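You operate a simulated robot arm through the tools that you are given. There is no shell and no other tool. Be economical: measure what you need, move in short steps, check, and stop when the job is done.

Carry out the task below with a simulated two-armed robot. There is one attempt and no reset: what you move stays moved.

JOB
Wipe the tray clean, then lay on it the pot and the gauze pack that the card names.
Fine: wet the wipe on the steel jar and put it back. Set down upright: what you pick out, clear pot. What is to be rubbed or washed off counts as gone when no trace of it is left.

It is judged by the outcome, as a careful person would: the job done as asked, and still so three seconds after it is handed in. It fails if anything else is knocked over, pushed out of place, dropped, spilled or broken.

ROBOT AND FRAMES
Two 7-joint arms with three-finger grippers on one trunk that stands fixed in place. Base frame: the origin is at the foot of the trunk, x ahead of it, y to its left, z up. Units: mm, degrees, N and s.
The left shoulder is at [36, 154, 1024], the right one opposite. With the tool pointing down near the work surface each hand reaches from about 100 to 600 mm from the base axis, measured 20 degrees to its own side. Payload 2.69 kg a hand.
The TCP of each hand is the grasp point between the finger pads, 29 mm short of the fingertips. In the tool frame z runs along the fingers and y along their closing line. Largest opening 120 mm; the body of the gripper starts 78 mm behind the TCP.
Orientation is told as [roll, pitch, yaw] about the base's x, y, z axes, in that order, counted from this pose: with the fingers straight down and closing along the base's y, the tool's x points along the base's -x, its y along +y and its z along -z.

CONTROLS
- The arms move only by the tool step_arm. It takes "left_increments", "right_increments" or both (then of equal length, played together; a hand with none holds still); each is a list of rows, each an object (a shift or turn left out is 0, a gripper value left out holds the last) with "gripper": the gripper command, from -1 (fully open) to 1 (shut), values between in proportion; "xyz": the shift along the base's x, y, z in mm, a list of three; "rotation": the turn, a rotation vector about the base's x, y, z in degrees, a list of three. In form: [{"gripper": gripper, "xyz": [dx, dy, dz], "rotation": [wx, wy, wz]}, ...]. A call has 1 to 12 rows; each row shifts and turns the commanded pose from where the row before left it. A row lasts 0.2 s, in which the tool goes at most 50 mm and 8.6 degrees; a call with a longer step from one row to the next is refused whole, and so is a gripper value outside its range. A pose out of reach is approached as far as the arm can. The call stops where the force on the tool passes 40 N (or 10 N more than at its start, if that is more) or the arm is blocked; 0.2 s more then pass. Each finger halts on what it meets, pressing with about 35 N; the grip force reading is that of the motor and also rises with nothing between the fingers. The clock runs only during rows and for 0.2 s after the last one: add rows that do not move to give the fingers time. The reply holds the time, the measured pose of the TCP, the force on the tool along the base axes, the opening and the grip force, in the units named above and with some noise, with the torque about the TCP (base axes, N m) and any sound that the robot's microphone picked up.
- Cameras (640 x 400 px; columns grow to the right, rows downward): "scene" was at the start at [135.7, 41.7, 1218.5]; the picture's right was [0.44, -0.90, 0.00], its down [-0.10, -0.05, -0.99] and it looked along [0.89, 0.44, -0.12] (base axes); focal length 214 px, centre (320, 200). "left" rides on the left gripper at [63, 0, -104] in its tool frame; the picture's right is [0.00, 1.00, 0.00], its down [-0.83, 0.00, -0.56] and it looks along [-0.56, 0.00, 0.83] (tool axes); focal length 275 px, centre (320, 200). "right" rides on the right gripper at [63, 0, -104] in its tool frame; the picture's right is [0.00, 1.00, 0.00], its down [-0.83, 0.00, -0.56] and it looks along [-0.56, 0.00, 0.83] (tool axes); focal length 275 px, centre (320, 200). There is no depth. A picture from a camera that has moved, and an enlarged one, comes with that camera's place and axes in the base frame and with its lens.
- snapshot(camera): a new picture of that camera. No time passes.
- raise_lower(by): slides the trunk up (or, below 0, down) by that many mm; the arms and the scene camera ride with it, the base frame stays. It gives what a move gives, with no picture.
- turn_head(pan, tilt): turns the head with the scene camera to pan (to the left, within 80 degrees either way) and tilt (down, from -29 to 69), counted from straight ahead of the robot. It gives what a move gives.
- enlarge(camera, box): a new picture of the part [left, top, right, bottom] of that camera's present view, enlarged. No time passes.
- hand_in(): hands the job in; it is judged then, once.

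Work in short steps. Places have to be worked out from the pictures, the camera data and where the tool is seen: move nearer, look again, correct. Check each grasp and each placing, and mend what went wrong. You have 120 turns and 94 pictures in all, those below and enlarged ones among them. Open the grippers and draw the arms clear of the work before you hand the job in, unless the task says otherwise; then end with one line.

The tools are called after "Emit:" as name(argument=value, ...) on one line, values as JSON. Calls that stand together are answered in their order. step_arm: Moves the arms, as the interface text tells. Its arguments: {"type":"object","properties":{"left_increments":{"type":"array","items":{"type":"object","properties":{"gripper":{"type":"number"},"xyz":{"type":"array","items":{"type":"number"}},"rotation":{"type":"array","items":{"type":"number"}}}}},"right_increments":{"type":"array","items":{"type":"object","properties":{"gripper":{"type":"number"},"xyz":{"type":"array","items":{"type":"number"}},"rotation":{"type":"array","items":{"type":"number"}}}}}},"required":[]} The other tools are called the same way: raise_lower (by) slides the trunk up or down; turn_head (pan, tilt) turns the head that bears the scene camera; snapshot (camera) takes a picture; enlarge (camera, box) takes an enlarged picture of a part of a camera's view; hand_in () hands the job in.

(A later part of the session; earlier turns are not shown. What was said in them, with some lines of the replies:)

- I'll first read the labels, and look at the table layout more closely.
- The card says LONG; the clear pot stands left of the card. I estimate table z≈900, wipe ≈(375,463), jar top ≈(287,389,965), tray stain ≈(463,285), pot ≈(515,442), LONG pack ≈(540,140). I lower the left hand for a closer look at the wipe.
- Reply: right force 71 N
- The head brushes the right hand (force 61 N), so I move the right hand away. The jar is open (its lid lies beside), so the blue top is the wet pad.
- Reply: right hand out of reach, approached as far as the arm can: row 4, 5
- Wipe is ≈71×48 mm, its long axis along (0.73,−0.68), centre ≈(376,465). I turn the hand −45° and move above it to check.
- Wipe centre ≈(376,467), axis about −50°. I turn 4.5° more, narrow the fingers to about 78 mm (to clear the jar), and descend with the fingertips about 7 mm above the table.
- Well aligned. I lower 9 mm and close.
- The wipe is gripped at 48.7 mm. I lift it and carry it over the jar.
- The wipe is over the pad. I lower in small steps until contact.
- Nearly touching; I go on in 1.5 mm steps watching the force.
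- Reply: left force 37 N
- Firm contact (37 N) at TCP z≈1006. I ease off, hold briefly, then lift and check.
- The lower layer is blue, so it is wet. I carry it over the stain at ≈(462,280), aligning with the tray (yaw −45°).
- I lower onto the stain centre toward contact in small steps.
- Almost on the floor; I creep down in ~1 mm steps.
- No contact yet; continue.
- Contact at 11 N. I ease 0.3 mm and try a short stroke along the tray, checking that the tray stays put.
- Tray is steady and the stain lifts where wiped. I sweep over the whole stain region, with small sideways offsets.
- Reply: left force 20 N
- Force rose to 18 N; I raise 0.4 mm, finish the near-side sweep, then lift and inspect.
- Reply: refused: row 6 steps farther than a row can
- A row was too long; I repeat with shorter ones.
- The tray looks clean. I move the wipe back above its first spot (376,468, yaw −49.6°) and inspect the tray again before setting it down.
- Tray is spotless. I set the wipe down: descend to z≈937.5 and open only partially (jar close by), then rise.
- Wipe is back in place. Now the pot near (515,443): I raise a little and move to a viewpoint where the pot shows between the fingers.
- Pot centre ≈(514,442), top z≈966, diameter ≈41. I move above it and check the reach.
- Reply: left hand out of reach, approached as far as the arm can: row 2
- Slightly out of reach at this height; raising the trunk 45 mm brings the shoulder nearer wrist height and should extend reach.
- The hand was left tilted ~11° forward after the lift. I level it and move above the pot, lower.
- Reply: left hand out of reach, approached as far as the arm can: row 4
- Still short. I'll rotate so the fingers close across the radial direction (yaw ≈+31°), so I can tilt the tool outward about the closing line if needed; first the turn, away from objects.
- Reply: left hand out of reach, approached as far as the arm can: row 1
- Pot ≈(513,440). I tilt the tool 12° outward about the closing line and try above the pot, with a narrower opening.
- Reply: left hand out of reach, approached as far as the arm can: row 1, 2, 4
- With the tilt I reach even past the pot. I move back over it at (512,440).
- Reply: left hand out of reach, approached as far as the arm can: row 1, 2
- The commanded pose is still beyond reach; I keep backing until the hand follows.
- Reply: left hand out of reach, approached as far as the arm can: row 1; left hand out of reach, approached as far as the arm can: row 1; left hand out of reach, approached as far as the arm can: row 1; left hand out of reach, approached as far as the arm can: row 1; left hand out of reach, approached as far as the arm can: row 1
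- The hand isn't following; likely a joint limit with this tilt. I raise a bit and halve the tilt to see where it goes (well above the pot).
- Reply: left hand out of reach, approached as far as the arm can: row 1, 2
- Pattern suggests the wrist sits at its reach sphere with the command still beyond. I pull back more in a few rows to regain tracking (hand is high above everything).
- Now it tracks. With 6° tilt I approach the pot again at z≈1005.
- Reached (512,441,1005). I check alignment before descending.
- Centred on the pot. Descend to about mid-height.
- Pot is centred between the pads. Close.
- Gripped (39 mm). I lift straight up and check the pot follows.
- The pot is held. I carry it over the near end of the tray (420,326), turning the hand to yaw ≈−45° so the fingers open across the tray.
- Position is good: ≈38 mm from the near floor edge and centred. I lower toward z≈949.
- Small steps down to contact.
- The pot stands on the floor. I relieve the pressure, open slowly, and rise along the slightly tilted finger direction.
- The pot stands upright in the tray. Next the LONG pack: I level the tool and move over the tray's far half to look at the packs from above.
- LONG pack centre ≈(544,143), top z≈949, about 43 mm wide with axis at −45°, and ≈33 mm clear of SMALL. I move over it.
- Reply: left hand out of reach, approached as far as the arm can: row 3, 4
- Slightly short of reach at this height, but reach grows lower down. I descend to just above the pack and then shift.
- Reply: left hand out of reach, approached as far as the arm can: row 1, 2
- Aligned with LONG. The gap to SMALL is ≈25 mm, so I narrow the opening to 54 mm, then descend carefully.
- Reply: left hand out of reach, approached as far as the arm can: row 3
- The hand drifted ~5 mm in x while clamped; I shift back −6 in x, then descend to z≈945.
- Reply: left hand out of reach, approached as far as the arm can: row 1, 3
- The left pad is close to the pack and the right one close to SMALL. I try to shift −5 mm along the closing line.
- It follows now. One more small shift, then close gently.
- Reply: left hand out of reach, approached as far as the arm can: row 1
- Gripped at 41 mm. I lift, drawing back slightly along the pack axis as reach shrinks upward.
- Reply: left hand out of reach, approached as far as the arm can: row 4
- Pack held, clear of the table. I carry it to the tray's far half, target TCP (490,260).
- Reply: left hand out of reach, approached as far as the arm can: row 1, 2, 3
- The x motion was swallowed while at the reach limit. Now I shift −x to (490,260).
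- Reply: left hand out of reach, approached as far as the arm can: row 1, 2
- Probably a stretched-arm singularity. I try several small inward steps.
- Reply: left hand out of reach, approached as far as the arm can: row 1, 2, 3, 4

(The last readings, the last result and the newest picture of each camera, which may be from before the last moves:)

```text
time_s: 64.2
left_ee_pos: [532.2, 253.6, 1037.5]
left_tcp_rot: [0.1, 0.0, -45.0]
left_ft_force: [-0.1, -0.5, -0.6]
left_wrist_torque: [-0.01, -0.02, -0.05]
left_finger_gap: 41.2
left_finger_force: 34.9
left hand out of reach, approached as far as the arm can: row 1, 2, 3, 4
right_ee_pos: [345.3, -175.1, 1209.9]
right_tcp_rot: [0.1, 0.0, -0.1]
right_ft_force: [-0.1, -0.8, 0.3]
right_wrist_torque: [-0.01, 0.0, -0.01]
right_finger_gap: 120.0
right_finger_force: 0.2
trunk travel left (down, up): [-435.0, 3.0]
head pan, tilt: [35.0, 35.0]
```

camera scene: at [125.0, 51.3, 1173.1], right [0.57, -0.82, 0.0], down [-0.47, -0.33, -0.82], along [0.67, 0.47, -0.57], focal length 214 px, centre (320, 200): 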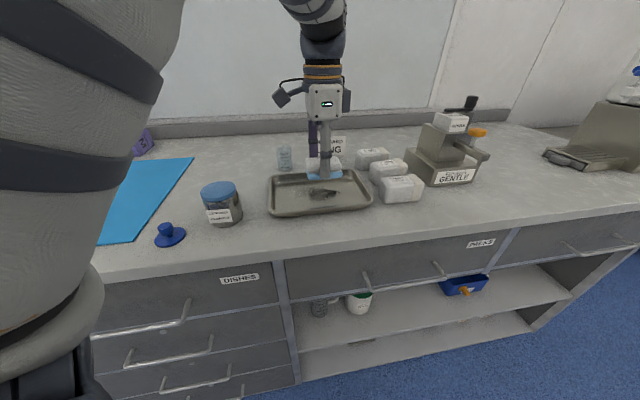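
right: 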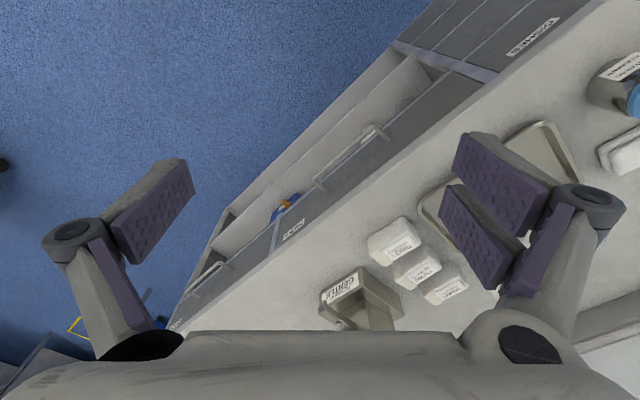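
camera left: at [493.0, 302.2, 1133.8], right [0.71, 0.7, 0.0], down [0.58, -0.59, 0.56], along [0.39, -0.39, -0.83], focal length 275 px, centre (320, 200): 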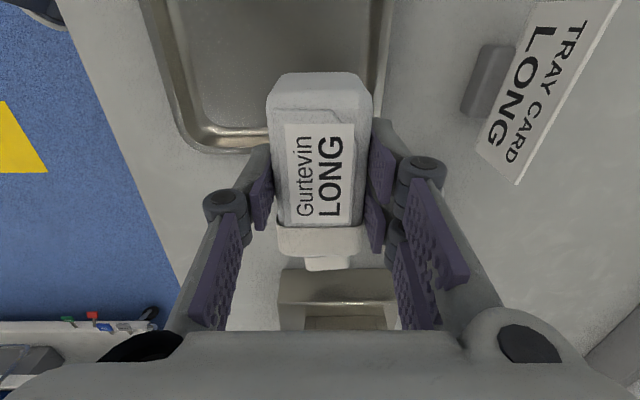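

I add a temporary 6° tilt toward the robot to unlock the arm while moving in, then will undo it.

Emit:
step_arm(left_increments=[{"xyz": [-10, 0, 0], "rotation": [-1.2, 5.9, 0]}, {"xyz": [-20, 0, 0]}, {"xyz": [-10, 0, 0]}, {}])

```text
time_s: 65.2
left_ee_pos: [483.0, 255.3, 1037.1]
left_tcp_rot: [-4.8, 3.3, -45.1]
left_ft_force: [0.2, 0.1, -0.9]
left_wrist_torque: [0.03, 0.02, 0.02]
left_finger_gap: 41.2
left_finger_force: 34.9
left hand out of reach, approached as far as the arm can: row 1
right_ee_pos: [346.5, -174.9, 1208.9]
right_tcp_rot: [-0.1, -0.1, 0.0]
right_ft_force: [0.8, 0.2, -0.2]
right_wrist_torque: [0.02, 0.0, 0.01]
right_finger_gap: 119.9
right_finger_force: 0.1
trunk travel left (down, up): [-435.0, 3.0]
head pan, tilt: [35.0, 35.0]
```

Unlocked: (483,255,1037). Undo the tilt and move to (490,260) at z≈1000.

Emit:
step_arm(left_increments=[{"xyz": [0, 0, -15], "rotation": [1.2, -5.9, 0]}, {"xyz": [7, 4, -15]}, {}])

Emit:
snapshot(camera="left")

Emit:
enlarge(camera="scene", box=[240, 90, 440, 215])

```text
time_s: 66.0
left_ee_pos: [489.3, 258.5, 1006.7]
left_tcp_rot: [0.2, -0.1, -45.0]
left_ft_force: [0.2, 0.8, -0.1]
left_wrist_torque: [0.01, -0.04, 0.01]
left_finger_gap: 41.1
left_finger_force: 35.0
right_ee_pos: [343.7, -173.9, 1210.9]
right_tcp_rot: [0.0, 0.0, 0.0]
right_ft_force: [-0.3, -1.1, 0.3]
right_wrist_torque: [0.01, 0.0, 0.02]
right_finger_gap: 119.9
right_finger_force: 0.0
trunk travel left (down, up): [-435.0, 3.0]
head pan, tilt: [35.0, 35.0]
```

```text
30 pictures are left
camera left: at [444.7, 302.4, 1112.8], right [0.71, 0.7, 0.0], down [0.58, -0.59, 0.56], along [0.39, -0.39, -0.83], focal length 275 px, centre (320, 200)
```

left: 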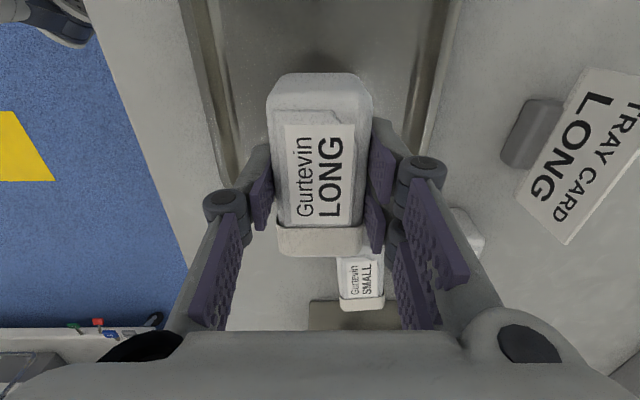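

```text
3.20 times, centred on (340, 152) of scene
camera zoom: at [76.8, 51.2, 1223.4], right [0.57, -0.82, 0.0], down [-0.47, -0.33, -0.82], along [0.67, 0.47, -0.57], focal length 686 px, centre (256, 352)
```

zoom: 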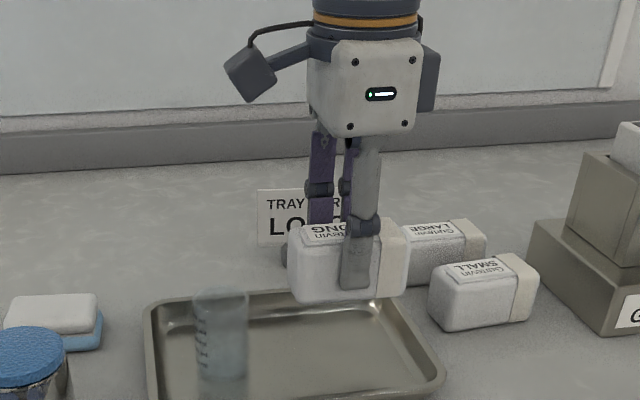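

Well placed over the far half. Lower.

Emit:
step_arm(left_increments=[{"xyz": [0, 0, -25]}, {"xyz": [0, 0, -20]}, {"xyz": [0, 0, -6]}, {}])

Emit:
step_arm(left_increments=[{"xyz": [0, 0, -2]}, {"xyz": [0, 0, -1]}, {}])

```text
time_s: 67.0
left_ee_pos: [488.7, 259.1, 956.2]
left_tcp_rot: [0.2, 0.1, -45.1]
left_ft_force: [0.0, 0.2, -0.6]
left_wrist_torque: [-0.02, 0.01, 0.04]
left_finger_gap: 41.0
left_finger_force: 35.0
right_ee_pos: [345.6, -173.9, 1209.6]
right_tcp_rot: [0.0, 0.0, -0.1]
right_ft_force: [0.5, 0.1, 0.0]
right_wrist_torque: [-0.03, 0.01, -0.02]
right_finger_gap: 120.0
right_finger_force: 0.0
trunk travel left (down, up): [-435.0, 3.0]
head pan, tilt: [35.0, 35.0]
```

```text
time_s: 67.8
left_ee_pos: [488.9, 259.0, 952.9]
left_tcp_rot: [0.3, 0.1, -45.1]
left_ft_force: [0.0, -0.6, -1.7]
left_wrist_torque: [0.01, -0.02, -0.01]
left_finger_gap: 41.1
left_finger_force: 34.8
right_ee_pos: [345.2, -174.9, 1209.0]
right_tcp_rot: [0.1, 0.0, 0.0]
right_ft_force: [0.4, 0.2, 0.3]
right_wrist_torque: [0.01, 0.04, -0.01]
right_finger_gap: 120.1
right_finger_force: 0.0
trunk travel left (down, up): [-435.0, 3.0]
head pan, tilt: [35.0, 35.0]
```

Emit:
step_arm(left_increments=[{"xyz": [0, 0, -1]}, {"xyz": [0, 0, -1]}, {}])

Emit:
enlarge(camera="scene", box=[260, 110, 420, 210])

```text
time_s: 68.6
left_ee_pos: [488.7, 259.2, 951.7]
left_tcp_rot: [0.2, 0.0, -45.0]
left_ft_force: [-0.7, -0.2, -0.4]
left_wrist_torque: [-0.02, -0.01, -0.02]
left_finger_gap: 41.0
left_finger_force: 35.1
right_ee_pos: [345.4, -173.6, 1209.7]
right_tcp_rot: [0.1, 0.0, -0.1]
right_ft_force: [0.0, 0.1, -1.3]
right_wrist_torque: [-0.01, -0.03, -0.02]
right_finger_gap: 120.2
right_finger_force: 0.0
trunk travel left (down, up): [-435.0, 3.0]
head pan, tilt: [35.0, 35.0]
```

```text
4.00 times, centred on (340, 160) of scene
camera zoom: at [77.4, 51.3, 1223.3], right [0.57, -0.82, 0.0], down [-0.47, -0.33, -0.82], along [0.67, 0.47, -0.57], focal length 858 px, centre (240, 360)
```

zoom: 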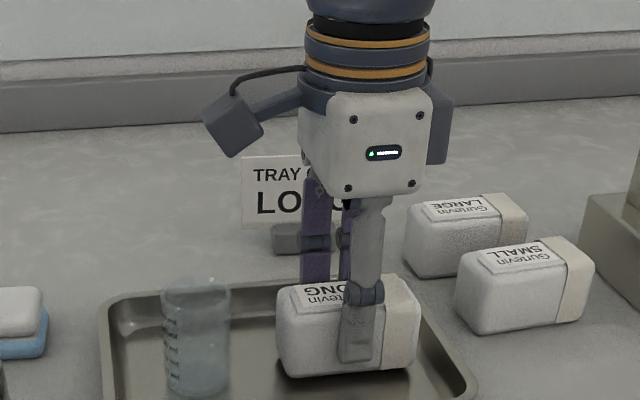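

Almost down; one or two more small steps.

Emit:
step_arm(left_increments=[{"xyz": [0, 0, -1]}, {"xyz": [0, 0, -0.8]}, {}])

```text
time_s: 69.4
left_ee_pos: [489.9, 258.6, 949.8]
left_tcp_rot: [0.2, 0.0, -44.9]
left_ft_force: [0.4, -0.4, 0.8]
left_wrist_torque: [-0.06, -0.04, 0.0]
left_finger_gap: 41.0
left_finger_force: 34.8
right_ee_pos: [345.7, -174.5, 1209.4]
right_tcp_rot: [0.0, -0.1, 0.0]
right_ft_force: [0.7, 0.8, -0.6]
right_wrist_torque: [0.01, 0.0, -0.03]
right_finger_gap: 120.2
right_finger_force: 0.1
trunk travel left (down, up): [-435.0, 3.0]
head pan, tilt: [35.0, 35.0]
```

Emit:
step_arm(left_increments=[{"xyz": [0, 0, -0.8]}, {}])

```text
time_s: 70.0
left_ee_pos: [489.6, 259.0, 948.9]
left_tcp_rot: [0.4, -0.1, -45.0]
left_ft_force: [0.7, 0.6, 5.5]
left_wrist_torque: [-0.02, 0.09, 0.02]
left_finger_gap: 41.1
left_finger_force: 35.4
right_ee_pos: [345.4, -173.7, 1210.1]
right_tcp_rot: [0.1, 0.0, 0.0]
right_ft_force: [-0.2, -0.1, -0.6]
right_wrist_torque: [0.02, 0.0, 0.01]
right_finger_gap: 119.7
right_finger_force: 0.1
trunk travel left (down, up): [-435.0, 3.0]
head pan, tilt: [35.0, 35.0]
```

Contact at 5.5 N. I open and rise.

Emit:
step_arm(left_increments=[{"gripper": 0.2}, {"gripper": 0.05}, {"gripper": -0.05}, {}, {"xyz": [0, 0, 25]}, {"xyz": [0, 0, 30]}, {"xyz": [0, 0, 35]}, {"xyz": [-20, 0, 20]}, {}])

Emit:
snapshot(camera="left")

Emit:
enlarge(camera="scene", box=[200, 100, 440, 250])

```text
time_s: 72.0
left_ee_pos: [468.5, 259.5, 1057.5]
left_tcp_rot: [0.0, 0.0, -45.0]
left_ft_force: [-0.1, 0.6, 0.2]
left_wrist_torque: [0.01, 0.02, -0.03]
left_finger_gap: 62.8
left_finger_force: 0.0
right_ee_pos: [345.7, -174.9, 1209.5]
right_tcp_rot: [0.0, 0.1, 0.0]
right_ft_force: [0.4, -0.2, 0.1]
right_wrist_torque: [-0.01, 0.01, 0.0]
right_finger_gap: 120.2
right_finger_force: 0.1
trunk travel left (down, up): [-435.0, 3.0]
head pan, tilt: [35.0, 35.0]
```

```text
27 pictures are left
camera left: at [424.3, 302.9, 1163.0], right [0.71, 0.7, 0.0], down [0.58, -0.59, 0.56], along [0.39, -0.39, -0.83], focal length 275 px, centre (320, 200)
```

left: 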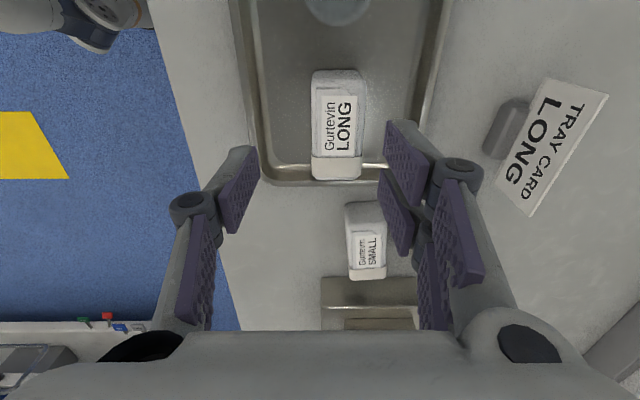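

```text
2.67 times, centred on (320, 175) of scene
camera zoom: at [78.1, 51.3, 1223.1], right [0.57, -0.82, 0.0], down [-0.47, -0.33, -0.82], along [0.67, 0.47, -0.57], focal length 572 px, centre (320, 267)
```

zoom: 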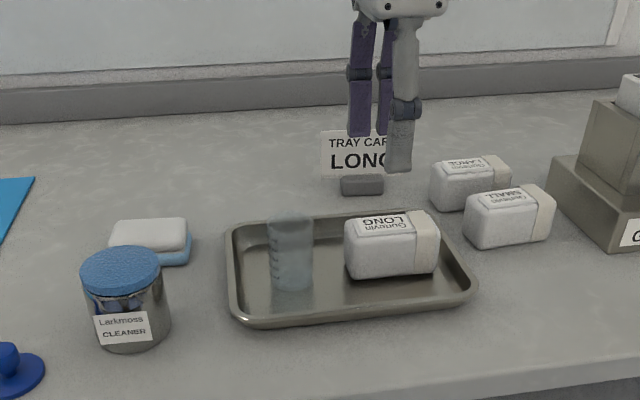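

Both items lie in the tray, pot upright, pack flat, neighbours unmoved. I draw the left hand up and away and take a final look.

Emit:
step_arm(left_increments=[{"xyz": [-10, 10, 40]}, {"xyz": [-20, 20, 35]}, {"xyz": [-20, 35, 15]}, {"xyz": [-20, 35, 10]}, {"xyz": [-20, 35, 0]}, {"xyz": [-20, 35, 0]}, {}])

Emit:
snapshot(camera="scene")

Emit:
snapshot(camera="left")

Emit:
enlarge(camera="scene", box=[260, 150, 400, 240])

```text
time_s: 73.6
left_ee_pos: [361.6, 429.8, 1158.2]
left_tcp_rot: [0.1, -0.1, -45.0]
left_ft_force: [0.1, -0.4, -0.3]
left_wrist_torque: [-0.01, 0.02, 0.0]
left_finger_gap: 62.8
left_finger_force: 0.1
right_ee_pos: [345.5, -175.3, 1210.2]
right_tcp_rot: [0.0, 0.0, 0.1]
right_ft_force: [0.8, 1.1, 0.6]
right_wrist_torque: [0.02, -0.02, 0.01]
right_finger_gap: 119.9
right_finger_force: 0.1
trunk travel left (down, up): [-435.0, 3.0]
head pan, tilt: [35.0, 35.0]
```

```text
25 pictures are left
camera scene: at [77.5, 51.4, 1223.3], right [0.57, -0.82, 0.0], down [-0.47, -0.33, -0.82], along [0.67, 0.47, -0.57], focal length 214 px, centre (320, 200)
```

scene: 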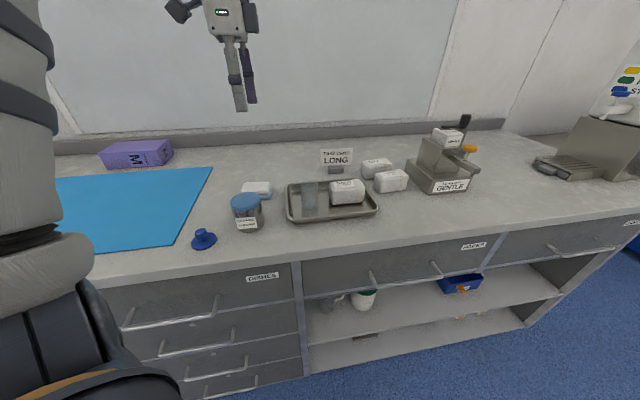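

```text
24 pictures are left
camera left: at [316.3, 473.1, 1262.8], right [0.71, 0.7, 0.0], down [0.58, -0.59, 0.56], along [0.39, -0.39, -0.83], focal length 275 px, centre (320, 200)
```

left: 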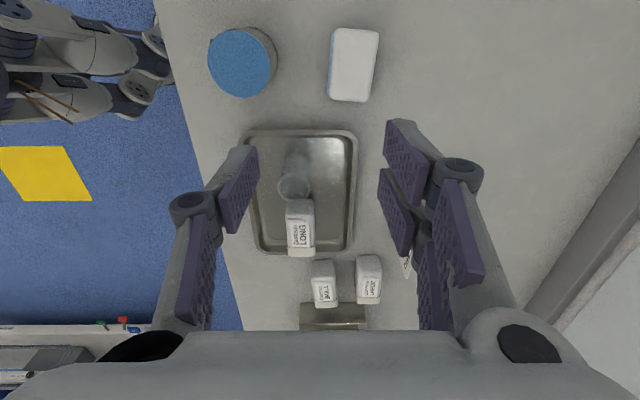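

```text
4.44 times, centred on (330, 195) of scene
camera zoom: at [77.5, 51.4, 1223.3], right [0.57, -0.82, 0.0], down [-0.47, -0.33, -0.82], along [0.67, 0.47, -0.57], focal length 953 px, centre (276, 222)
```

zoom: 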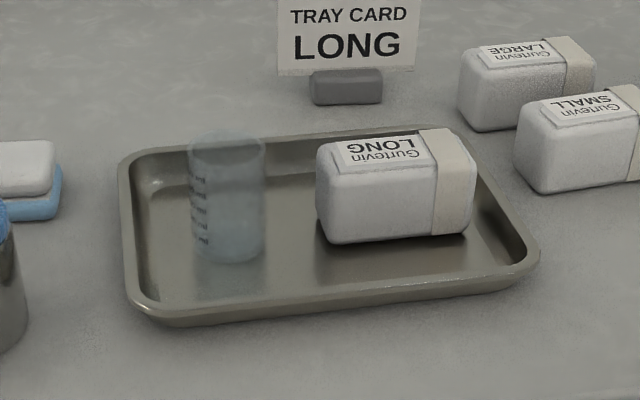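

Everything is in order: clean tray, upright pot, LONG pack flat, wipe back in its place. I open the left gripper fully before handing in.

Emit:
step_arm(left_increments=[{"gripper": -1}, {}, {}])

Emit:
hand_in()

```text
time_s: 74.4
left_ee_pos: [361.0, 428.3, 1157.7]
left_tcp_rot: [0.2, 0.0, -44.9]
left_ft_force: [0.2, 0.3, -0.1]
left_wrist_torque: [-0.05, -0.02, -0.03]
left_finger_gap: 120.0
left_finger_force: 0.0
right_ee_pos: [345.4, -174.3, 1210.9]
right_tcp_rot: [0.0, 0.0, 0.1]
right_ft_force: [-0.2, 0.4, -0.2]
right_wrist_torque: [0.01, 0.01, 0.0]
right_finger_gap: 120.0
right_finger_force: 0.0
trunk travel left (down, up): [-435.0, 3.0]
head pan, tilt: [35.0, 35.0]
```

```text
The job is handed in.
```

The tray is wiped clean, with the clear pot standing upright and the LONG gauze pack lying flat on it; the wetted wipe is back in its place, and the last pictures show nothing else knocked over or moved.
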